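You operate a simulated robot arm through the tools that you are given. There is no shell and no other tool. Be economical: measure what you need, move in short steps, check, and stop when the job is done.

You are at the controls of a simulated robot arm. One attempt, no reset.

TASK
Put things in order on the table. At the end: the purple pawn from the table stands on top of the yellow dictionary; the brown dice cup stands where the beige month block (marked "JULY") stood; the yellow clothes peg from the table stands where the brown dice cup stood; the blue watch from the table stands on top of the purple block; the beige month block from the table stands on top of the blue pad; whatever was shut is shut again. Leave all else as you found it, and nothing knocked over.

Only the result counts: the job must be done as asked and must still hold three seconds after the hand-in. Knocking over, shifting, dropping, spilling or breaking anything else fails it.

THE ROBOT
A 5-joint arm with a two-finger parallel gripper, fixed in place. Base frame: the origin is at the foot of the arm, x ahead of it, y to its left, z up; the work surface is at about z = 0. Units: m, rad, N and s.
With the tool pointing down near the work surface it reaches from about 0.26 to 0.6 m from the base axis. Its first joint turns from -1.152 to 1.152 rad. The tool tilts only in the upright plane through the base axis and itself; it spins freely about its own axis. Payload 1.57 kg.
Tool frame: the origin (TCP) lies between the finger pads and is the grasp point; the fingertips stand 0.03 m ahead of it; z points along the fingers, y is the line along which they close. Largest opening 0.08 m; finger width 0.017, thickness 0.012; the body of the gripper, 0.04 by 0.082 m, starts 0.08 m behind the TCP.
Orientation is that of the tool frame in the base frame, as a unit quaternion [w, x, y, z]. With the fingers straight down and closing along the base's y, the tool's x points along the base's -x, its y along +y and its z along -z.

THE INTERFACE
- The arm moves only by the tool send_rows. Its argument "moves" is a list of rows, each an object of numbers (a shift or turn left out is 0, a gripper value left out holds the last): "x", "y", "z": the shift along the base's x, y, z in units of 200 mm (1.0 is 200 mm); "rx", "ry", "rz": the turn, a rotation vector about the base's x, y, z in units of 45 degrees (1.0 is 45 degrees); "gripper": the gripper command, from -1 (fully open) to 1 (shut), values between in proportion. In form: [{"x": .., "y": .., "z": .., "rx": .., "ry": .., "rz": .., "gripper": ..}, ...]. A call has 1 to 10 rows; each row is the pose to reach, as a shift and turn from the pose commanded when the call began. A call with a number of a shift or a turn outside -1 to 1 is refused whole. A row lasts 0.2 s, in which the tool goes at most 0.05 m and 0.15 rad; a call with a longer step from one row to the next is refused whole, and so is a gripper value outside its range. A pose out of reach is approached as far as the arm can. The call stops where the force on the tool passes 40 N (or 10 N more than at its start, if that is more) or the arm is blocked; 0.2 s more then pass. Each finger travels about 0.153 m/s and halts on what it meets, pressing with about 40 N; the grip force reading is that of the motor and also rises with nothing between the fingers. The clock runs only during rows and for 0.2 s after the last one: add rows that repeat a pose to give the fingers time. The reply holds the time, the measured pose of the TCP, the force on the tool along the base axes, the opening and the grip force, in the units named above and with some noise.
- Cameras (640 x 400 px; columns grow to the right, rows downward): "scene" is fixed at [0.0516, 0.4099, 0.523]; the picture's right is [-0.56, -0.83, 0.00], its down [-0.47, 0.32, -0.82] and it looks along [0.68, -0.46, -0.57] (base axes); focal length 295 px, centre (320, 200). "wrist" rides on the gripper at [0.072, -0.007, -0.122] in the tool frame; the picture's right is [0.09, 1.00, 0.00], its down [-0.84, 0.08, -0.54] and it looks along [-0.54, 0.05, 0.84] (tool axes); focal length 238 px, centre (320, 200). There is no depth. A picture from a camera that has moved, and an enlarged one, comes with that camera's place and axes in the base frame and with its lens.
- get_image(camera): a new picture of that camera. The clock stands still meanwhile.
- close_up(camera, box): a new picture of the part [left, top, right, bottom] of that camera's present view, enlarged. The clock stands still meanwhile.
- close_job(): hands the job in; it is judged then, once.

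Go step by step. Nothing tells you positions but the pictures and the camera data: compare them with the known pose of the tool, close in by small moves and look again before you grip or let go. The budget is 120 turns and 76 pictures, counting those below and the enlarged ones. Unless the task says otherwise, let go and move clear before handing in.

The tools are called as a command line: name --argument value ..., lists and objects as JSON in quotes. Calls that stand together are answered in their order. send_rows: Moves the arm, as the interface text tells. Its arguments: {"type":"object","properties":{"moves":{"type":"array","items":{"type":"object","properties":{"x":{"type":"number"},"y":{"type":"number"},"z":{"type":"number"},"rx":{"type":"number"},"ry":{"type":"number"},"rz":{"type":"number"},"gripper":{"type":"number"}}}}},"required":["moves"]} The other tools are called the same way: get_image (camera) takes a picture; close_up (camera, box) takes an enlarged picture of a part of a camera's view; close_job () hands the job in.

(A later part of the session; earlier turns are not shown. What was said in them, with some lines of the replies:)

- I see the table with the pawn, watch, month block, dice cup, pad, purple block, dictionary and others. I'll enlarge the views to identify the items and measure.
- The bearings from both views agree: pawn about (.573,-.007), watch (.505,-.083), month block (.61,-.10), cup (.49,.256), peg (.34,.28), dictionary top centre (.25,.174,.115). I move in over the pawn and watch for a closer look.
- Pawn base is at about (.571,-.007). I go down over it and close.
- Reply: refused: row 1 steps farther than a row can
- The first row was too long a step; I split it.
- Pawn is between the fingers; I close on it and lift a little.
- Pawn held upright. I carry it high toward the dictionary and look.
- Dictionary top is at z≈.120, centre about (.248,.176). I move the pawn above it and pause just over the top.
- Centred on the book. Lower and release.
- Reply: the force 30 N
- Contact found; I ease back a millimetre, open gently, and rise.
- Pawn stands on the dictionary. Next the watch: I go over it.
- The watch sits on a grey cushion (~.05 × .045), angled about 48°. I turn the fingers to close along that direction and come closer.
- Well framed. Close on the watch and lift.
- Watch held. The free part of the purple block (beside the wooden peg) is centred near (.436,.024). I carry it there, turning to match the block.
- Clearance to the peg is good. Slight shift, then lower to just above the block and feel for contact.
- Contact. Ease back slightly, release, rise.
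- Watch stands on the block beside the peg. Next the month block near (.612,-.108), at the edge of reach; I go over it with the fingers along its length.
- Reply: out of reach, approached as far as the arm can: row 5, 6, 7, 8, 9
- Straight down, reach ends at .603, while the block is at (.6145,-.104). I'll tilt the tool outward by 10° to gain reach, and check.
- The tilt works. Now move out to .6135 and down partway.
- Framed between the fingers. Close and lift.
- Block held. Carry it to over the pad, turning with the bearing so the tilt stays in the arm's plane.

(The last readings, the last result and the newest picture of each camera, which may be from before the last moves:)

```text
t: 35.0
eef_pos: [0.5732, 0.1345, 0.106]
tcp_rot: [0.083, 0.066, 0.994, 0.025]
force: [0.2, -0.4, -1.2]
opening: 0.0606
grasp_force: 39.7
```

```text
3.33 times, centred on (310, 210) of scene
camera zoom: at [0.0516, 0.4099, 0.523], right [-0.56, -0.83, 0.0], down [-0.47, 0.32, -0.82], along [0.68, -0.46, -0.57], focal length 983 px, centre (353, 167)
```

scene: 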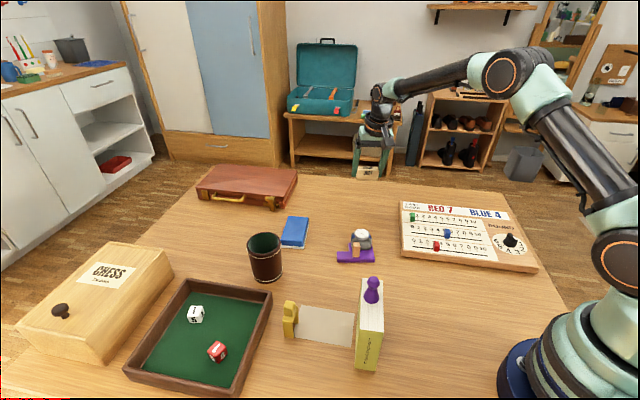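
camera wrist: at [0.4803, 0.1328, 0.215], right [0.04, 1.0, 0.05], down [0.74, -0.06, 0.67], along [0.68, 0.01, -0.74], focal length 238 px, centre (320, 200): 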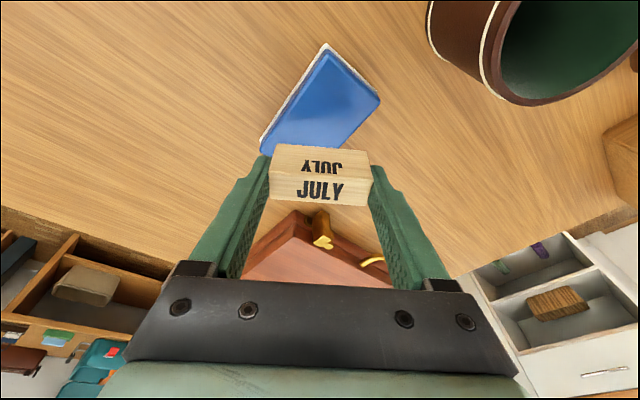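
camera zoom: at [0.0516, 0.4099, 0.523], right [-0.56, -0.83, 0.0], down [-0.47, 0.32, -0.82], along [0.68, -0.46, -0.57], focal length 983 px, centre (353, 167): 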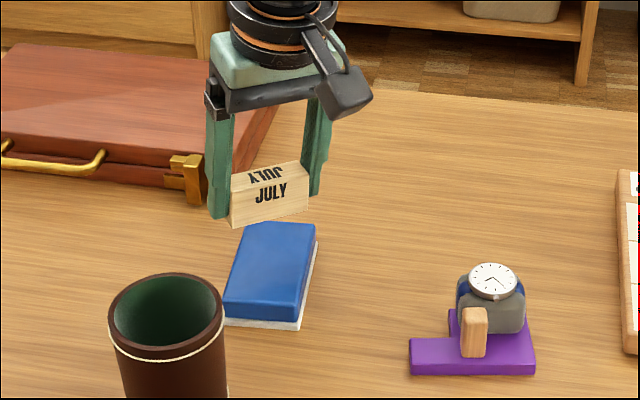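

Over the pad centre. Lower to just above and then feel for contact.

send_rows --moves '[{"z": -0.1}, {"z": -0.2}, {"z": -0.225}, {"z": -0.225}]'

close_up --camera "scene" --box '[270, 190, 350, 260]'

```text
t: 36.0
eef_pos: [0.5723, 0.1338, 0.0623]
tcp_rot: [0.085, 0.066, 0.994, 0.026]
force: [-4.9, -2.8, 20.2]
opening: 0.0605
grasp_force: 39.9
```

```text
5.71 times, centred on (310, 225) of scene
camera zoom: at [0.0514, 0.4099, 0.523], right [-0.56, -0.83, 0.0], down [-0.47, 0.32, -0.82], along [0.68, -0.46, -0.57], focal length 1685 px, centre (377, 57)
```

zoom: 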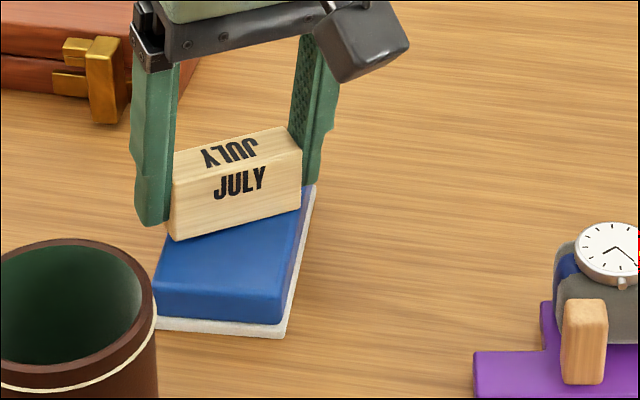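

Contact with the pad already at TCP z≈.061. The block is slightly toward the rear, so I lift 4 mm, nudge 6 mm forward, and lower again.

send_rows --moves '[{"z": 0.025}, {"x": -0.028, "y": 0.021, "z": 0.025}, {"x": -0.028, "y": 0.021, "z": 0.008}, {"x": -0.028, "y": 0.021, "z": 0.003}, {"x": -0.028, "y": 0.021, "z": 0.003}]'

close_up --camera "scene" --box '[270, 190, 350, 260]'

```text
t: 37.2
eef_pos: [0.5655, 0.1385, 0.0626]
tcp_rot: [0.085, 0.067, 0.994, 0.027]
force: [-4.0, -2.2, 15.9]
opening: 0.0604
grasp_force: 39.7
```

```text
5.71 times, centred on (310, 225) of scene
camera zoom: at [0.0515, 0.4099, 0.523], right [-0.56, -0.83, 0.0], down [-0.47, 0.32, -0.82], along [0.68, -0.46, -0.57], focal length 1685 px, centre (377, 57)
```

zoom: 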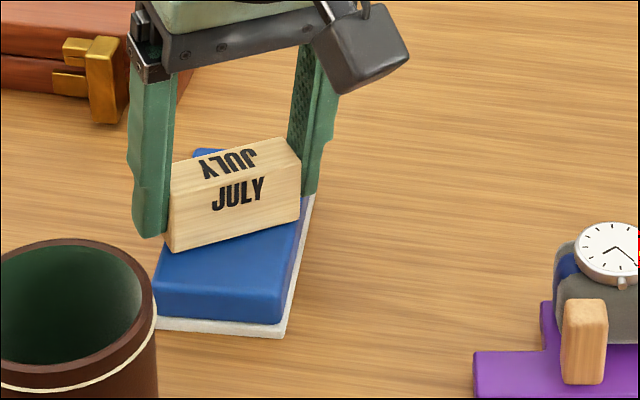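

send_rows --moves '[{"z": 0.003}, {"z": 0.003, "gripper": -0.7}, {"z": 0.003, "gripper": -1}, {"z": 0.003, "gripper": -1}, {"z": 0.1}, {"z": 0.3}, {"z": 0.5}]'

get_image --camera "scene"

get_image --camera "wrist"

```text
t: 38.8
eef_pos: [0.5668, 0.1354, 0.1622]
tcp_rot: [0.083, 0.068, 0.994, 0.025]
force: [-0.3, 0.0, 0.9]
opening: 0.0799
grasp_force: 0.0
```

```text
29 pictures are left
```

scene: 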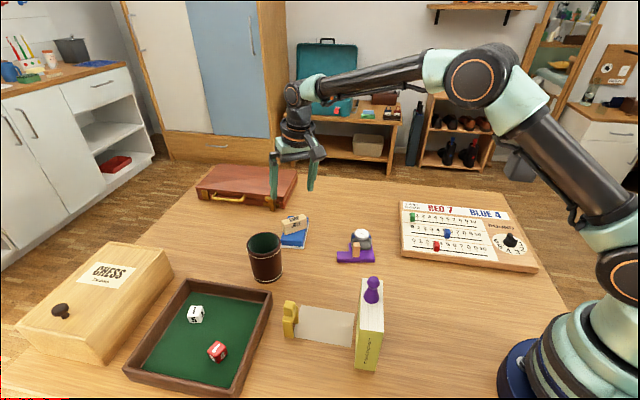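

```text
28 pictures are left
camera wrist: at [0.4742, 0.1355, 0.2706], right [0.04, 1.0, 0.05], down [0.74, -0.06, 0.67], along [0.68, 0.01, -0.74], focal length 238 px, centre (320, 200)
```

wrist: 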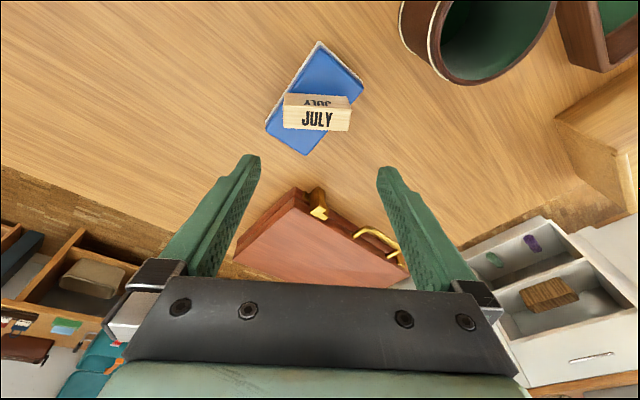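

Month block sits on the pad. Next the dice cup: I straighten the tool and go above its near rim, turning the fingers to close radially.

send_rows --moves '[{"x": -0.08, "y": 0.08, "z": 0.15, "rx": -0.025, "ry": 0.108}, {"x": -0.2, "y": 0.2, "z": 0.25, "rx": -0.051, "ry": 0.216}, {"x": -0.35, "y": 0.35, "z": 0.25, "rx": -0.051, "ry": 0.216}, {"x": -0.5, "y": 0.5, "z": 0.25, "rx": -0.051, "ry": 0.216}]'

send_rows --moves '[{"rz": -0.18}, {"rz": -0.36}, {"rz": -0.54}, {"rz": -0.72}, {"rz": -0.9}, {"rz": -1.0, "gripper": 0.2}]'

send_rows --moves '[{"rz": -0.12}, {"rz": -0.22}, {"rz": -0.22}]'

get_image --camera "wrist"

close_up --camera "scene" --box '[210, 160, 330, 300]'

```text
t: 39.8
eef_pos: [0.4649, 0.2371, 0.2119]
tcp_rot: [0.0, 0.069, 0.998, 0.0]
force: [-0.5, 0.1, -0.2]
opening: 0.0803
grasp_force: 0.0
```

```text
t: 41.2
eef_pos: [0.4657, 0.2385, 0.2114]
tcp_rot: [0.0, 0.445, 0.896, 0.0]
force: [-0.2, 0.4, -0.4]
opening: 0.0319
grasp_force: 0.0
```

```text
t: 42.0
eef_pos: [0.4654, 0.2384, 0.2107]
tcp_rot: [0.0, 0.521, 0.853, 0.0]
force: [-0.1, -0.9, -0.7]
opening: 0.0319
grasp_force: 0.0
```

```text
27 pictures are left
camera wrist: at [0.4263, 0.2998, 0.3338], right [0.84, 0.54, 0.0], down [0.45, -0.71, 0.54], along [0.29, -0.46, -0.84], focal length 238 px, centre (320, 200)
```

wrist: 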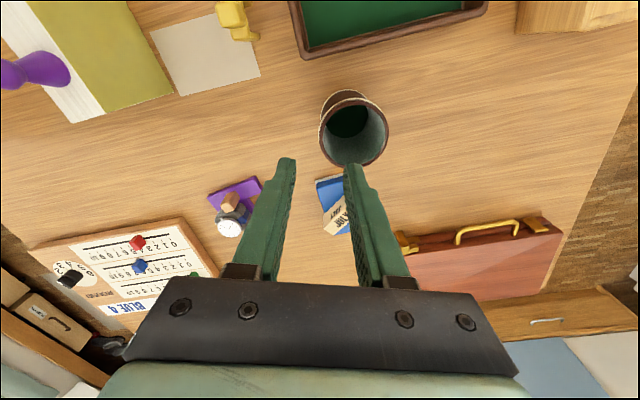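

```text
2.86 times, centred on (270, 230) of scene
camera zoom: at [0.0516, 0.4099, 0.523], right [-0.56, -0.83, 0.0], down [-0.47, 0.32, -0.82], along [0.68, -0.46, -0.57], focal length 842 px, centre (463, 114)
```

zoom: 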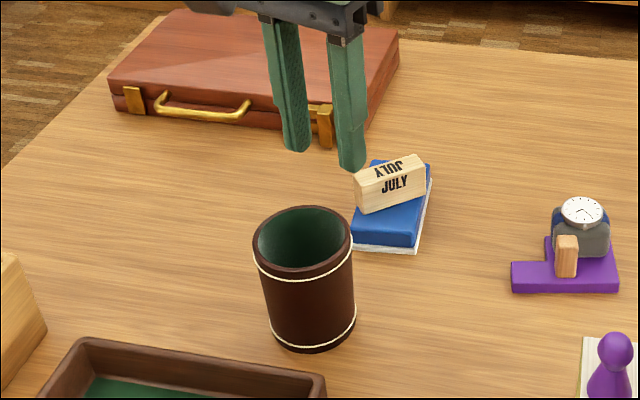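

Cup centre is about (.493,.255), rim at z≈.10. I go down to just above the rim and check that the near wall is between the fingers.

send_rows --moves '[{"x": -0.006, "y": 0.011, "z": -0.15}, {"x": -0.006, "y": 0.011, "z": -0.3}, {"x": -0.006, "y": 0.011, "z": -0.32}, {"x": -0.006, "y": 0.011, "z": -0.32}]'

get_image --camera "wrist"

close_up --camera "scene" --box '[220, 180, 320, 300]'

```text
t: 43.0
eef_pos: [0.4637, 0.2403, 0.1471]
tcp_rot: [0.0, 0.52, 0.854, -0.001]
force: [-0.7, 0.9, 0.9]
opening: 0.032
grasp_force: 0.0
```

```text
25 pictures are left
camera wrist: at [0.4253, 0.3023, 0.2695], right [0.84, 0.54, 0.0], down [0.45, -0.71, 0.54], along [0.29, -0.46, -0.84], focal length 238 px, centre (320, 200)
```

wrist: 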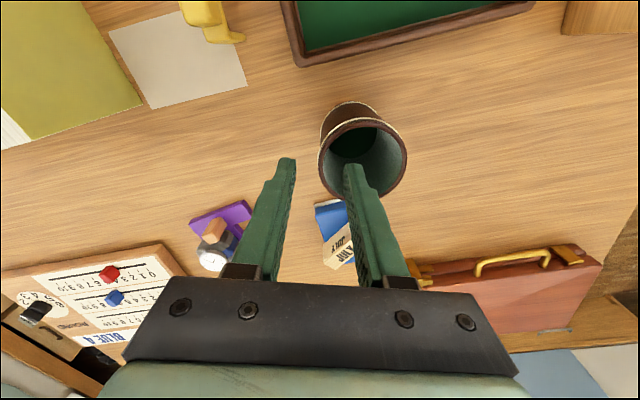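

```text
3.33 times, centred on (270, 240) of scene
camera zoom: at [0.0516, 0.4099, 0.523], right [-0.56, -0.83, 0.0], down [-0.47, 0.32, -0.82], along [0.68, -0.46, -0.57], focal length 983 px, centre (487, 67)
```

zoom: 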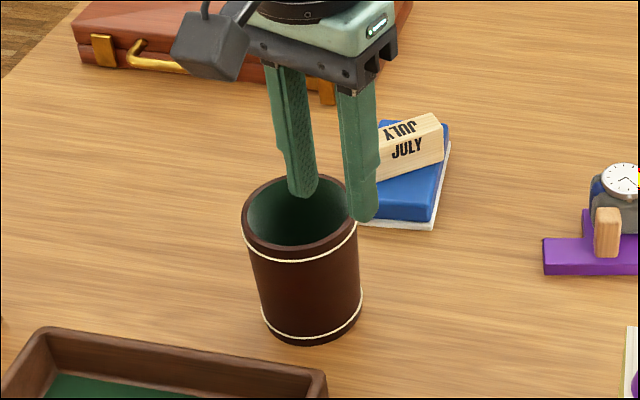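

Wall lies between the fingers. Small sideways correction, descend, then close.

send_rows --moves '[{"x": -0.008, "y": 0.014, "z": -0.05}, {"x": -0.008, "y": 0.014, "z": -0.2}, {"x": -0.008, "y": 0.014, "z": -0.3}, {"x": -0.008, "y": 0.014, "z": -0.3}]'

close_up --camera "scene" --box '[220, 180, 320, 300]'

```text
t: 44.0
eef_pos: [0.4643, 0.2425, 0.0875]
tcp_rot: [0.0, 0.52, 0.854, 0.0]
force: [0.7, -0.7, -0.4]
opening: 0.032
grasp_force: 0.2
```

```text
3.33 times, centred on (270, 240) of scene
camera zoom: at [0.0516, 0.4099, 0.523], right [-0.56, -0.83, 0.0], down [-0.47, 0.32, -0.82], along [0.68, -0.46, -0.57], focal length 983 px, centre (487, 67)
```

zoom: 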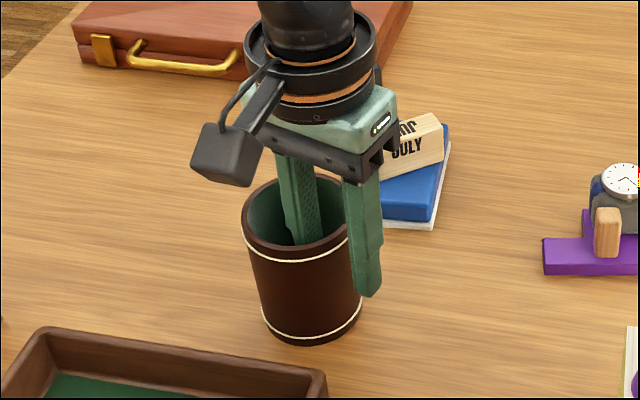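

send_rows --moves '[{"gripper": 0.5}, {"gripper": 0.75}, {"gripper": 1}, {"gripper": 1}, {"gripper": 1, "z": 0.03}, {"z": 0.12}, {"z": 0.3}, {"z": 0.3}]'

close_up --camera "scene" --box '[200, 140, 340, 300]'

```text
t: 45.8
eef_pos: [0.4626, 0.2424, 0.1484]
tcp_rot: [0.0, 0.52, 0.854, 0.0]
force: [-0.3, -0.6, -0.5]
opening: 0.0059
grasp_force: 26.1
```

```text
2.50 times, centred on (270, 220) of scene
camera zoom: at [0.0516, 0.4099, 0.523], right [-0.56, -0.83, 0.0], down [-0.47, 0.32, -0.82], along [0.68, -0.46, -0.57], focal length 737 px, centre (445, 150)
```

zoom: 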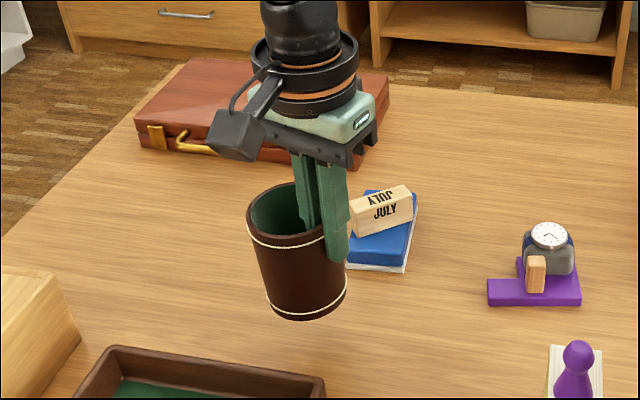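

Cup held by its near wall. Raise further and carry it along the arc to the month block's old place (cup centre (.615,-.105)).

send_rows --moves '[{"z": 0.2}, {"z": 0.3, "y": -0.1, "rz": -0.03}, {"x": 0.1, "y": -0.3, "z": 0.3, "rz": -0.13}, {"x": 0.18, "y": -0.5, "z": 0.3, "rz": -0.23}, {"x": 0.25, "y": -0.7, "z": 0.3, "rz": -0.33}, {"x": 0.32, "y": -0.9, "z": 0.3, "rz": -0.43}]'

send_rows --moves '[{"x": 0.08, "y": -0.2, "rz": -0.1}, {"x": 0.15, "y": -0.4, "rz": -0.2}, {"x": 0.22, "y": -0.6, "rz": -0.3}, {"x": 0.283, "y": -0.813, "rz": -0.39}, {"x": 0.283, "y": -0.813, "z": -0.2, "rz": -0.39}, {"x": 0.283, "y": -0.813, "z": -0.4, "rz": -0.39}, {"x": 0.283, "y": -0.813, "z": -0.4, "rz": -0.39}]'

get_image --camera "scene"

get_image --camera "wrist"

```text
t: 47.2
eef_pos: [0.5269, 0.0615, 0.2103]
tcp_rot: [0.0, 0.656, 0.755, 0.0]
force: [-1.3, -1.0, -0.7]
opening: 0.0059
grasp_force: 26.1
```

```text
t: 48.8
eef_pos: [0.5826, -0.1011, 0.1286]
tcp_rot: [0.0, 0.763, 0.646, 0.0]
force: [0.9, 0.9, -0.4]
opening: 0.0061
grasp_force: 25.4
out of reach, approached as far as the arm can: row 4
```

```text
21 pictures are left
```

scene: 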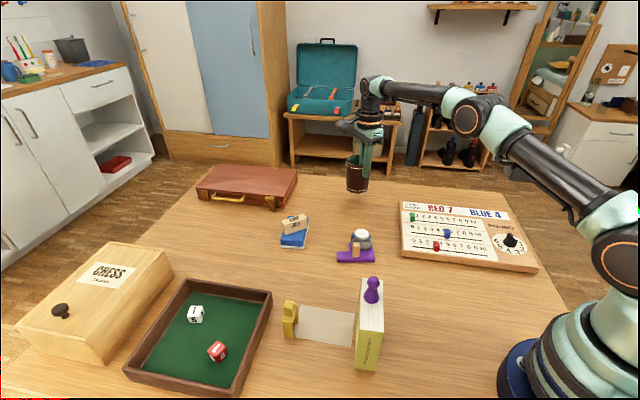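

```text
20 pictures are left
camera wrist: at [0.588, -0.0279, 0.251], right [1.0, -0.07, 0.0], down [-0.06, -0.84, 0.54], along [-0.04, -0.54, -0.84], focal length 238 px, centre (320, 200)
```

wrist: 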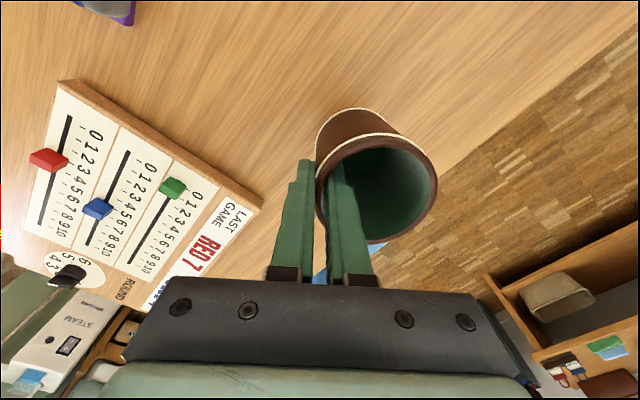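

Cup is over its place; I check its uprightness in close-up before lowering.

close_up --camera "scene" --box '[320, 130, 400, 210]'

```text
5.00 times, centred on (360, 170) of scene
camera zoom: at [0.0516, 0.4099, 0.523], right [-0.56, -0.83, 0.0], down [-0.47, 0.32, -0.82], along [0.68, -0.46, -0.57], focal length 1474 px, centre (120, 350)
```

zoom: 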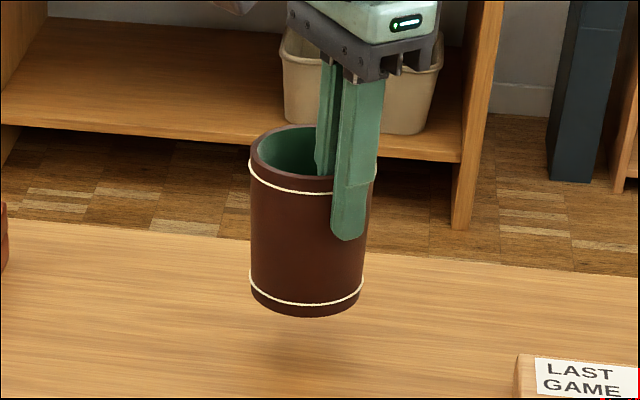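

Only a few degrees of lean; setting it down will level it. Lower toward the table.

send_rows --moves '[{"y": -0.02, "z": -0.08}, {"y": -0.02, "z": -0.15}, {"y": -0.02, "z": -0.17}, {"y": -0.02, "z": -0.17}]'

send_rows --moves '[{"z": -0.01}, {"z": -0.02}, {"z": -0.02}]'

close_up --camera "scene" --box '[320, 130, 400, 210]'

```text
t: 49.8
eef_pos: [0.5826, -0.1038, 0.0945]
tcp_rot: [0.0, 0.764, 0.646, 0.001]
force: [-0.3, -0.3, -1.1]
opening: 0.0061
grasp_force: 26.2
```

```text
t: 50.6
eef_pos: [0.5844, -0.1041, 0.0895]
tcp_rot: [0.001, 0.763, 0.646, 0.001]
force: [-0.6, -0.4, -1.0]
opening: 0.006
grasp_force: 25.7
```

```text
5.00 times, centred on (360, 170) of scene
camera zoom: at [0.0516, 0.4099, 0.523], right [-0.56, -0.83, 0.0], down [-0.47, 0.32, -0.82], along [0.68, -0.46, -0.57], focal length 1474 px, centre (120, 350)
```

zoom: 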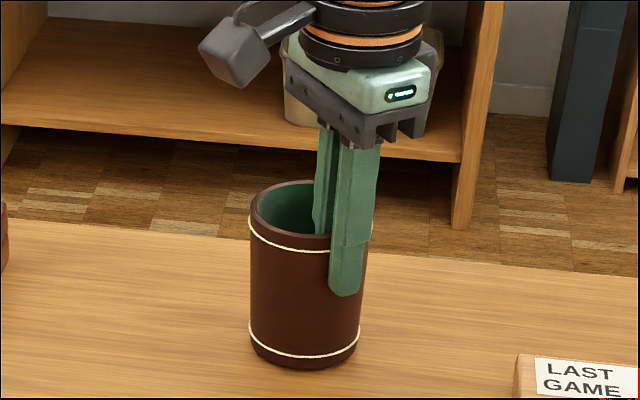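

send_rows --moves '[{"z": -0.008}, {"z": -0.008}]'

send_rows --moves '[{"z": -0.006}, {"z": -0.006}]'

```text
t: 51.2
eef_pos: [0.5828, -0.105, 0.0897]
tcp_rot: [0.0, 0.763, 0.647, 0.001]
force: [-1.2, 0.5, 1.7]
opening: 0.0058
grasp_force: 26.3
```

```text
t: 51.8
eef_pos: [0.5845, -0.1045, 0.0889]
tcp_rot: [0.001, 0.764, 0.646, 0.0]
force: [-5.4, 0.4, 12.9]
opening: 0.0061
grasp_force: 25.2
```

Contact. Release with a small opening, then rise straight out of the cup.

send_rows --moves '[{"gripper": 0.9}, {"gripper": 0.7}, {"gripper": 0.4}, {"gripper": 0.3}, {"gripper": 0.3}]'

close_up --camera "scene" --box '[320, 130, 400, 210]'

```text
t: 53.0
eef_pos: [0.5841, -0.1026, 0.0873]
tcp_rot: [0.0, 0.763, 0.646, 0.0]
force: [-0.2, -0.2, -0.2]
opening: 0.028
grasp_force: 0.1
```

```text
5.00 times, centred on (360, 170) of scene
camera zoom: at [0.0516, 0.4099, 0.523], right [-0.56, -0.83, 0.0], down [-0.47, 0.32, -0.82], along [0.68, -0.46, -0.57], focal length 1474 px, centre (120, 350)
```

zoom: 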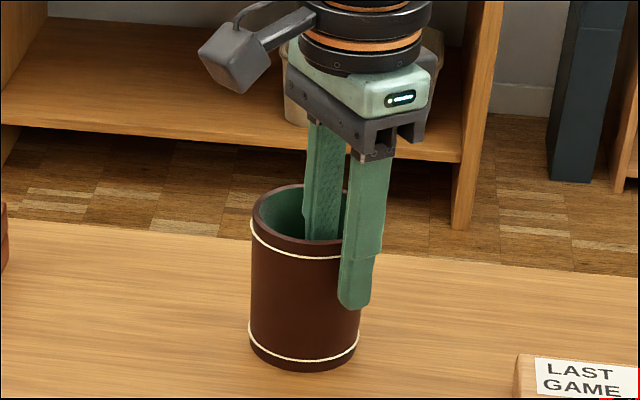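

Cup stands. Rise out and go toward the peg.

send_rows --moves '[{"z": 0.2}, {"z": 0.4}, {"z": 0.6}, {"z": 0.6, "x": -0.2, "y": 0.1}, {"z": 0.6, "x": -0.4, "y": 0.2}, {"z": 0.6, "x": -0.55, "y": 0.38, "gripper": -0.2}, {"z": 0.6, "x": -0.65, "y": 0.6}, {"z": 0.6, "x": -0.75, "y": 0.8}, {"z": 0.6, "x": -0.85, "y": 1.0}]'

send_rows --moves '[{"x": -0.05, "y": 0.2, "rz": 0.18}, {"x": -0.15, "y": 0.4, "rz": 0.36}, {"x": -0.25, "y": 0.6, "rz": 0.54}, {"x": -0.3, "y": 0.75, "rz": 0.72}, {"x": -0.3, "y": 0.85, "rz": 0.9}, {"x": -0.3, "y": 0.85, "rz": 1.0}, {"x": -0.3, "y": 0.85, "rz": 1.0}]'

get_image --camera "wrist"

get_image --camera "scene"

```text
t: 55.0
eef_pos: [0.4132, 0.0959, 0.2055]
tcp_rot: [0.0, 0.763, 0.646, 0.0]
force: [0.0, 0.9, -0.7]
opening: 0.048
grasp_force: 0.1
out of reach, approached as far as the arm can: row 3
```

```text
t: 56.6
eef_pos: [0.3526, 0.2667, 0.207]
tcp_rot: [0.0, 0.457, 0.89, 0.0]
force: [0.5, -0.4, -0.1]
opening: 0.0481
grasp_force: 0.0
```

```text
16 pictures are left
camera wrist: at [0.3068, 0.3223, 0.3286], right [0.76, 0.65, 0.0], down [0.55, -0.64, 0.54], along [0.35, -0.41, -0.84], focal length 238 px, centre (320, 200)
```

wrist: 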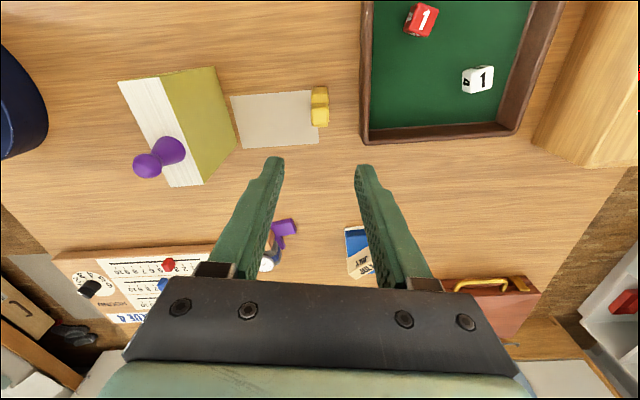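

```text
15 pictures are left
```

scene: 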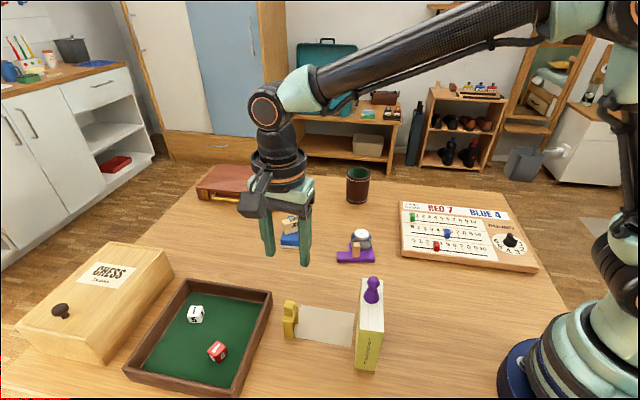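

close_up --camera "wrist" --box '[270, 70, 370, 150]'

```text
5.00 times, centred on (320, 110) of wrist
camera zoom: at [0.3068, 0.3223, 0.3286], right [0.76, 0.65, 0.0], down [0.55, -0.64, 0.54], along [0.35, -0.41, -0.84], focal length 1192 px, centre (320, 650)
```

zoom: 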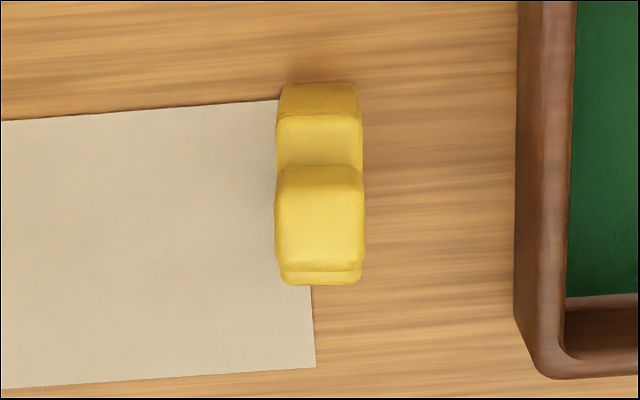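

Peg is ~.02 thick, about .085 high, centred near (.345,.277). I align and hover just above it.

send_rows --moves '[{"x": -0.038, "y": 0.052, "z": -0.1, "rz": 0.11, "gripper": 0}, {"x": -0.038, "y": 0.052, "z": -0.28, "rz": 0.11}, {"x": -0.038, "y": 0.052, "z": -0.4, "rz": 0.11}, {"x": -0.038, "y": 0.052, "z": -0.4, "rz": 0.11}]'

get_image --camera "wrist"

close_up --camera "scene" --box '[250, 250, 350, 350]'

```text
t: 57.6
eef_pos: [0.3477, 0.2763, 0.1259]
tcp_rot: [0.0, 0.418, 0.908, 0.0]
force: [0.0, 0.4, -0.6]
opening: 0.0399
grasp_force: 0.1
```

```text
13 pictures are left
camera wrist: at [0.2957, 0.3275, 0.2485], right [0.7, 0.72, 0.0], down [0.6, -0.59, 0.54], along [0.39, -0.38, -0.84], focal length 238 px, centre (320, 200)
```

wrist: 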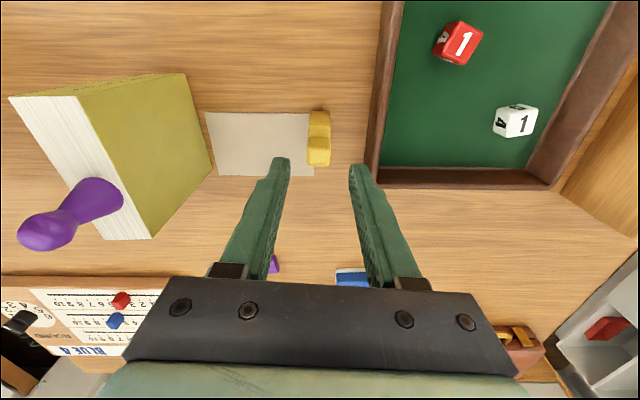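

```text
4.00 times, centred on (300, 300) of scene
camera zoom: at [0.0516, 0.4099, 0.523], right [-0.56, -0.83, 0.0], down [-0.47, 0.32, -0.82], along [0.68, -0.46, -0.57], focal length 1179 px, centre (400, -200)
```

zoom: 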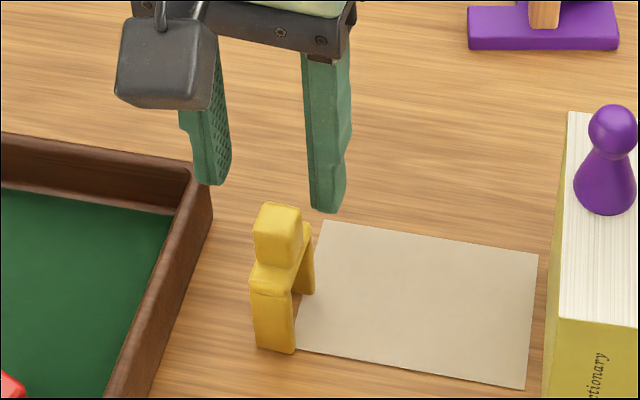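

Peg is directly beneath the fingers (height ≈.06). Descend and check.

send_rows --moves '[{"z": -0.15}, {"z": -0.3}, {"z": -0.4}, {"z": -0.41}, {"z": -0.41}]'

get_image --camera "wrist"

```text
t: 58.8
eef_pos: [0.3464, 0.2771, 0.0444]
tcp_rot: [0.0, 0.42, 0.908, 0.0]
force: [-0.5, -0.1, -0.3]
opening: 0.0398
grasp_force: 0.1
```

```text
11 pictures are left
camera wrist: at [0.2938, 0.3287, 0.167], right [0.7, 0.72, 0.0], down [0.6, -0.59, 0.54], along [0.39, -0.38, -0.84], focal length 238 px, centre (320, 200)
```

wrist: 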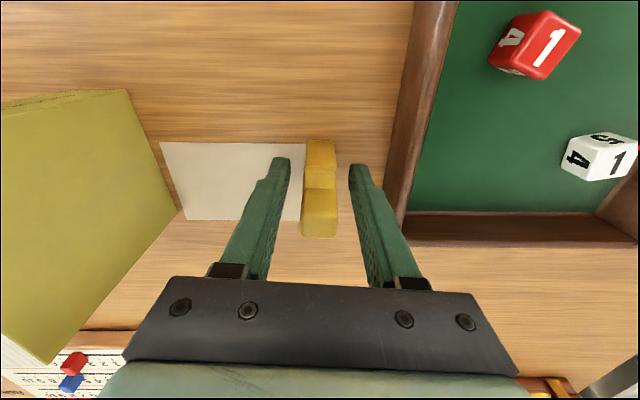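

Peg well between the fingers. Close and lift.

send_rows --moves '[{"gripper": 0.3}, {"gripper": 1}, {"gripper": 1}, {"z": 0.03}, {"z": 0.2}, {"z": 0.4}, {"z": 0.5}]'

get_image --camera "scene"

```text
t: 60.4
eef_pos: [0.347, 0.2764, 0.1451]
tcp_rot: [0.0, 0.419, 0.908, 0.0]
force: [0.1, 0.3, -1.1]
opening: 0.0178
grasp_force: 32.6
```

```text
10 pictures are left
```

scene: 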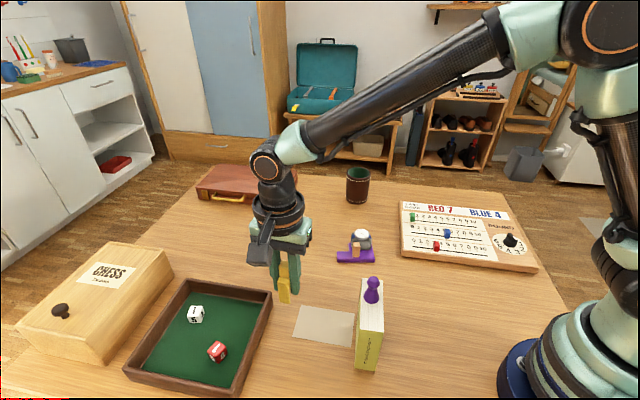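

Peg held. Carry it to the cup's old place (.4905,.2565).

send_rows --moves '[{"x": 0.2, "y": -0.03}, {"x": 0.4, "y": -0.06}, {"x": 0.6, "y": -0.085}, {"x": 0.718, "y": -0.1}, {"x": 0.718, "y": -0.1, "z": -0.2}, {"x": 0.718, "y": -0.1, "z": -0.4}, {"x": 0.718, "y": -0.1, "z": -0.47}, {"x": 0.718, "y": -0.1, "z": -0.47}]'

close_up --camera "scene" --box '[210, 190, 330, 310]'

```text
t: 62.2
eef_pos: [0.4915, 0.256, 0.0504]
tcp_rot: [-0.001, 0.419, 0.908, 0.0]
force: [-0.1, -0.5, -0.5]
opening: 0.0181
grasp_force: 33.0
```

```text
3.33 times, centred on (270, 250) of scene
camera zoom: at [0.0516, 0.4099, 0.523], right [-0.56, -0.83, 0.0], down [-0.47, 0.32, -0.82], along [0.68, -0.46, -0.57], focal length 983 px, centre (487, 33)
```

zoom: 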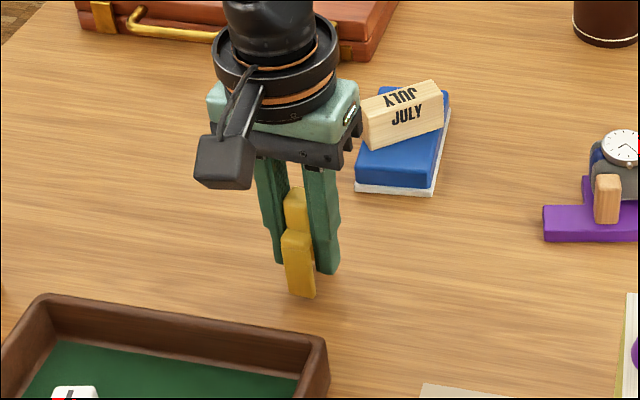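

Upright and in place; lower in small steps to contact.

send_rows --moves '[{"z": -0.01}, {"z": -0.02}, {"z": -0.02}]'

send_rows --moves '[{"z": -0.006}, {"z": -0.006}]'

send_rows --moves '[{"z": -0.005}, {"z": -0.005}]'

```text
t: 63.0
eef_pos: [0.49, 0.2563, 0.0471]
tcp_rot: [0.0, 0.419, 0.908, 0.0]
force: [0.5, 0.4, 0.2]
opening: 0.0177
grasp_force: 32.7
```

```text
t: 63.6
eef_pos: [0.4904, 0.2571, 0.0463]
tcp_rot: [0.0, 0.419, 0.908, 0.0]
force: [0.0, 0.0, 0.0]
opening: 0.0177
grasp_force: 32.6
```

```text
t: 64.2
eef_pos: [0.4904, 0.2559, 0.0451]
tcp_rot: [0.0, 0.42, 0.908, 0.0]
force: [-1.9, -1.0, 6.6]
opening: 0.0176
grasp_force: 32.4
```

Contact with the table. Release and rise.

send_rows --moves '[{"gripper": 0.4}, {"gripper": 0.1}, {"gripper": 0}, {"z": 0.1}, {"z": 0.3}, {"z": 0.5}, {"z": 0.7}]'

get_image --camera "scene"

get_image --camera "wrist"

```text
t: 65.8
eef_pos: [0.4891, 0.2565, 0.1872]
tcp_rot: [-0.001, 0.419, 0.908, 0.0]
force: [0.0, -0.5, -0.3]
opening: 0.04
grasp_force: 0.0
```

```text
8 pictures are left
```

scene: 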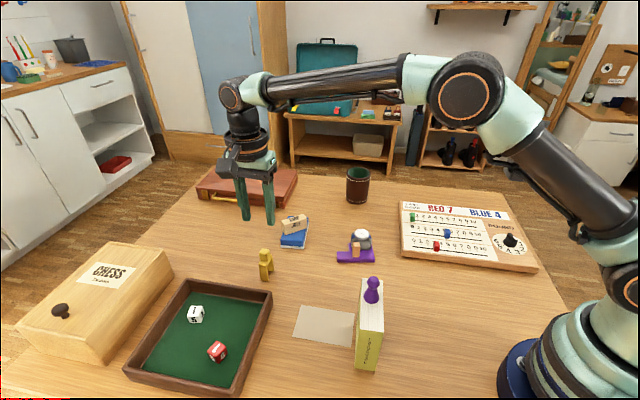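

```text
7 pictures are left
camera wrist: at [0.4369, 0.3079, 0.3094], right [0.7, 0.72, 0.0], down [0.6, -0.59, 0.54], along [0.39, -0.38, -0.84], focal length 238 px, centre (320, 200)
```

wrist: 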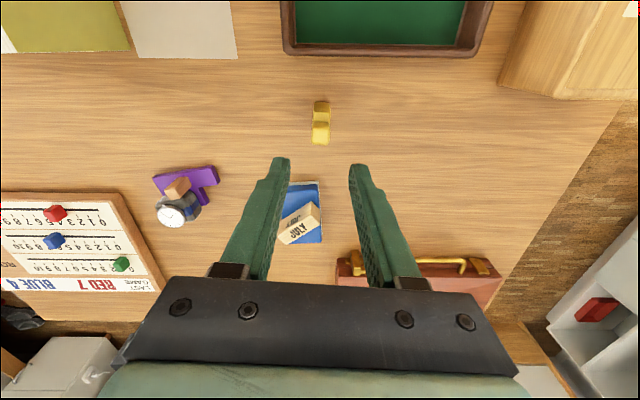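

Every item stands where asked, the card, tray, scoreboard and other things look undisturbed, and the gripper is clear. I hand in.

close_job

```text
The job is handed in.
```

I've moved all five items where you asked and handed the job in. In the last pictures everything was upright and nothing else looked moved.

- **Pawn:** it stands on top of the yellow dictionary.
- **Watch:** it stands on the purple block next to the wooden peg there. It hangs a few millimetres over one edge, because the peg leaves too little room.
- **Month block:** it stands on the blue pad, at a slight angle to it.
- **Dice cup:** it stands where the month block was, within about a centimetre by my estimate.
- **Yellow peg:** it stands where the dice cup was.

I opened nothing during the job, so nothing needed shutting again.
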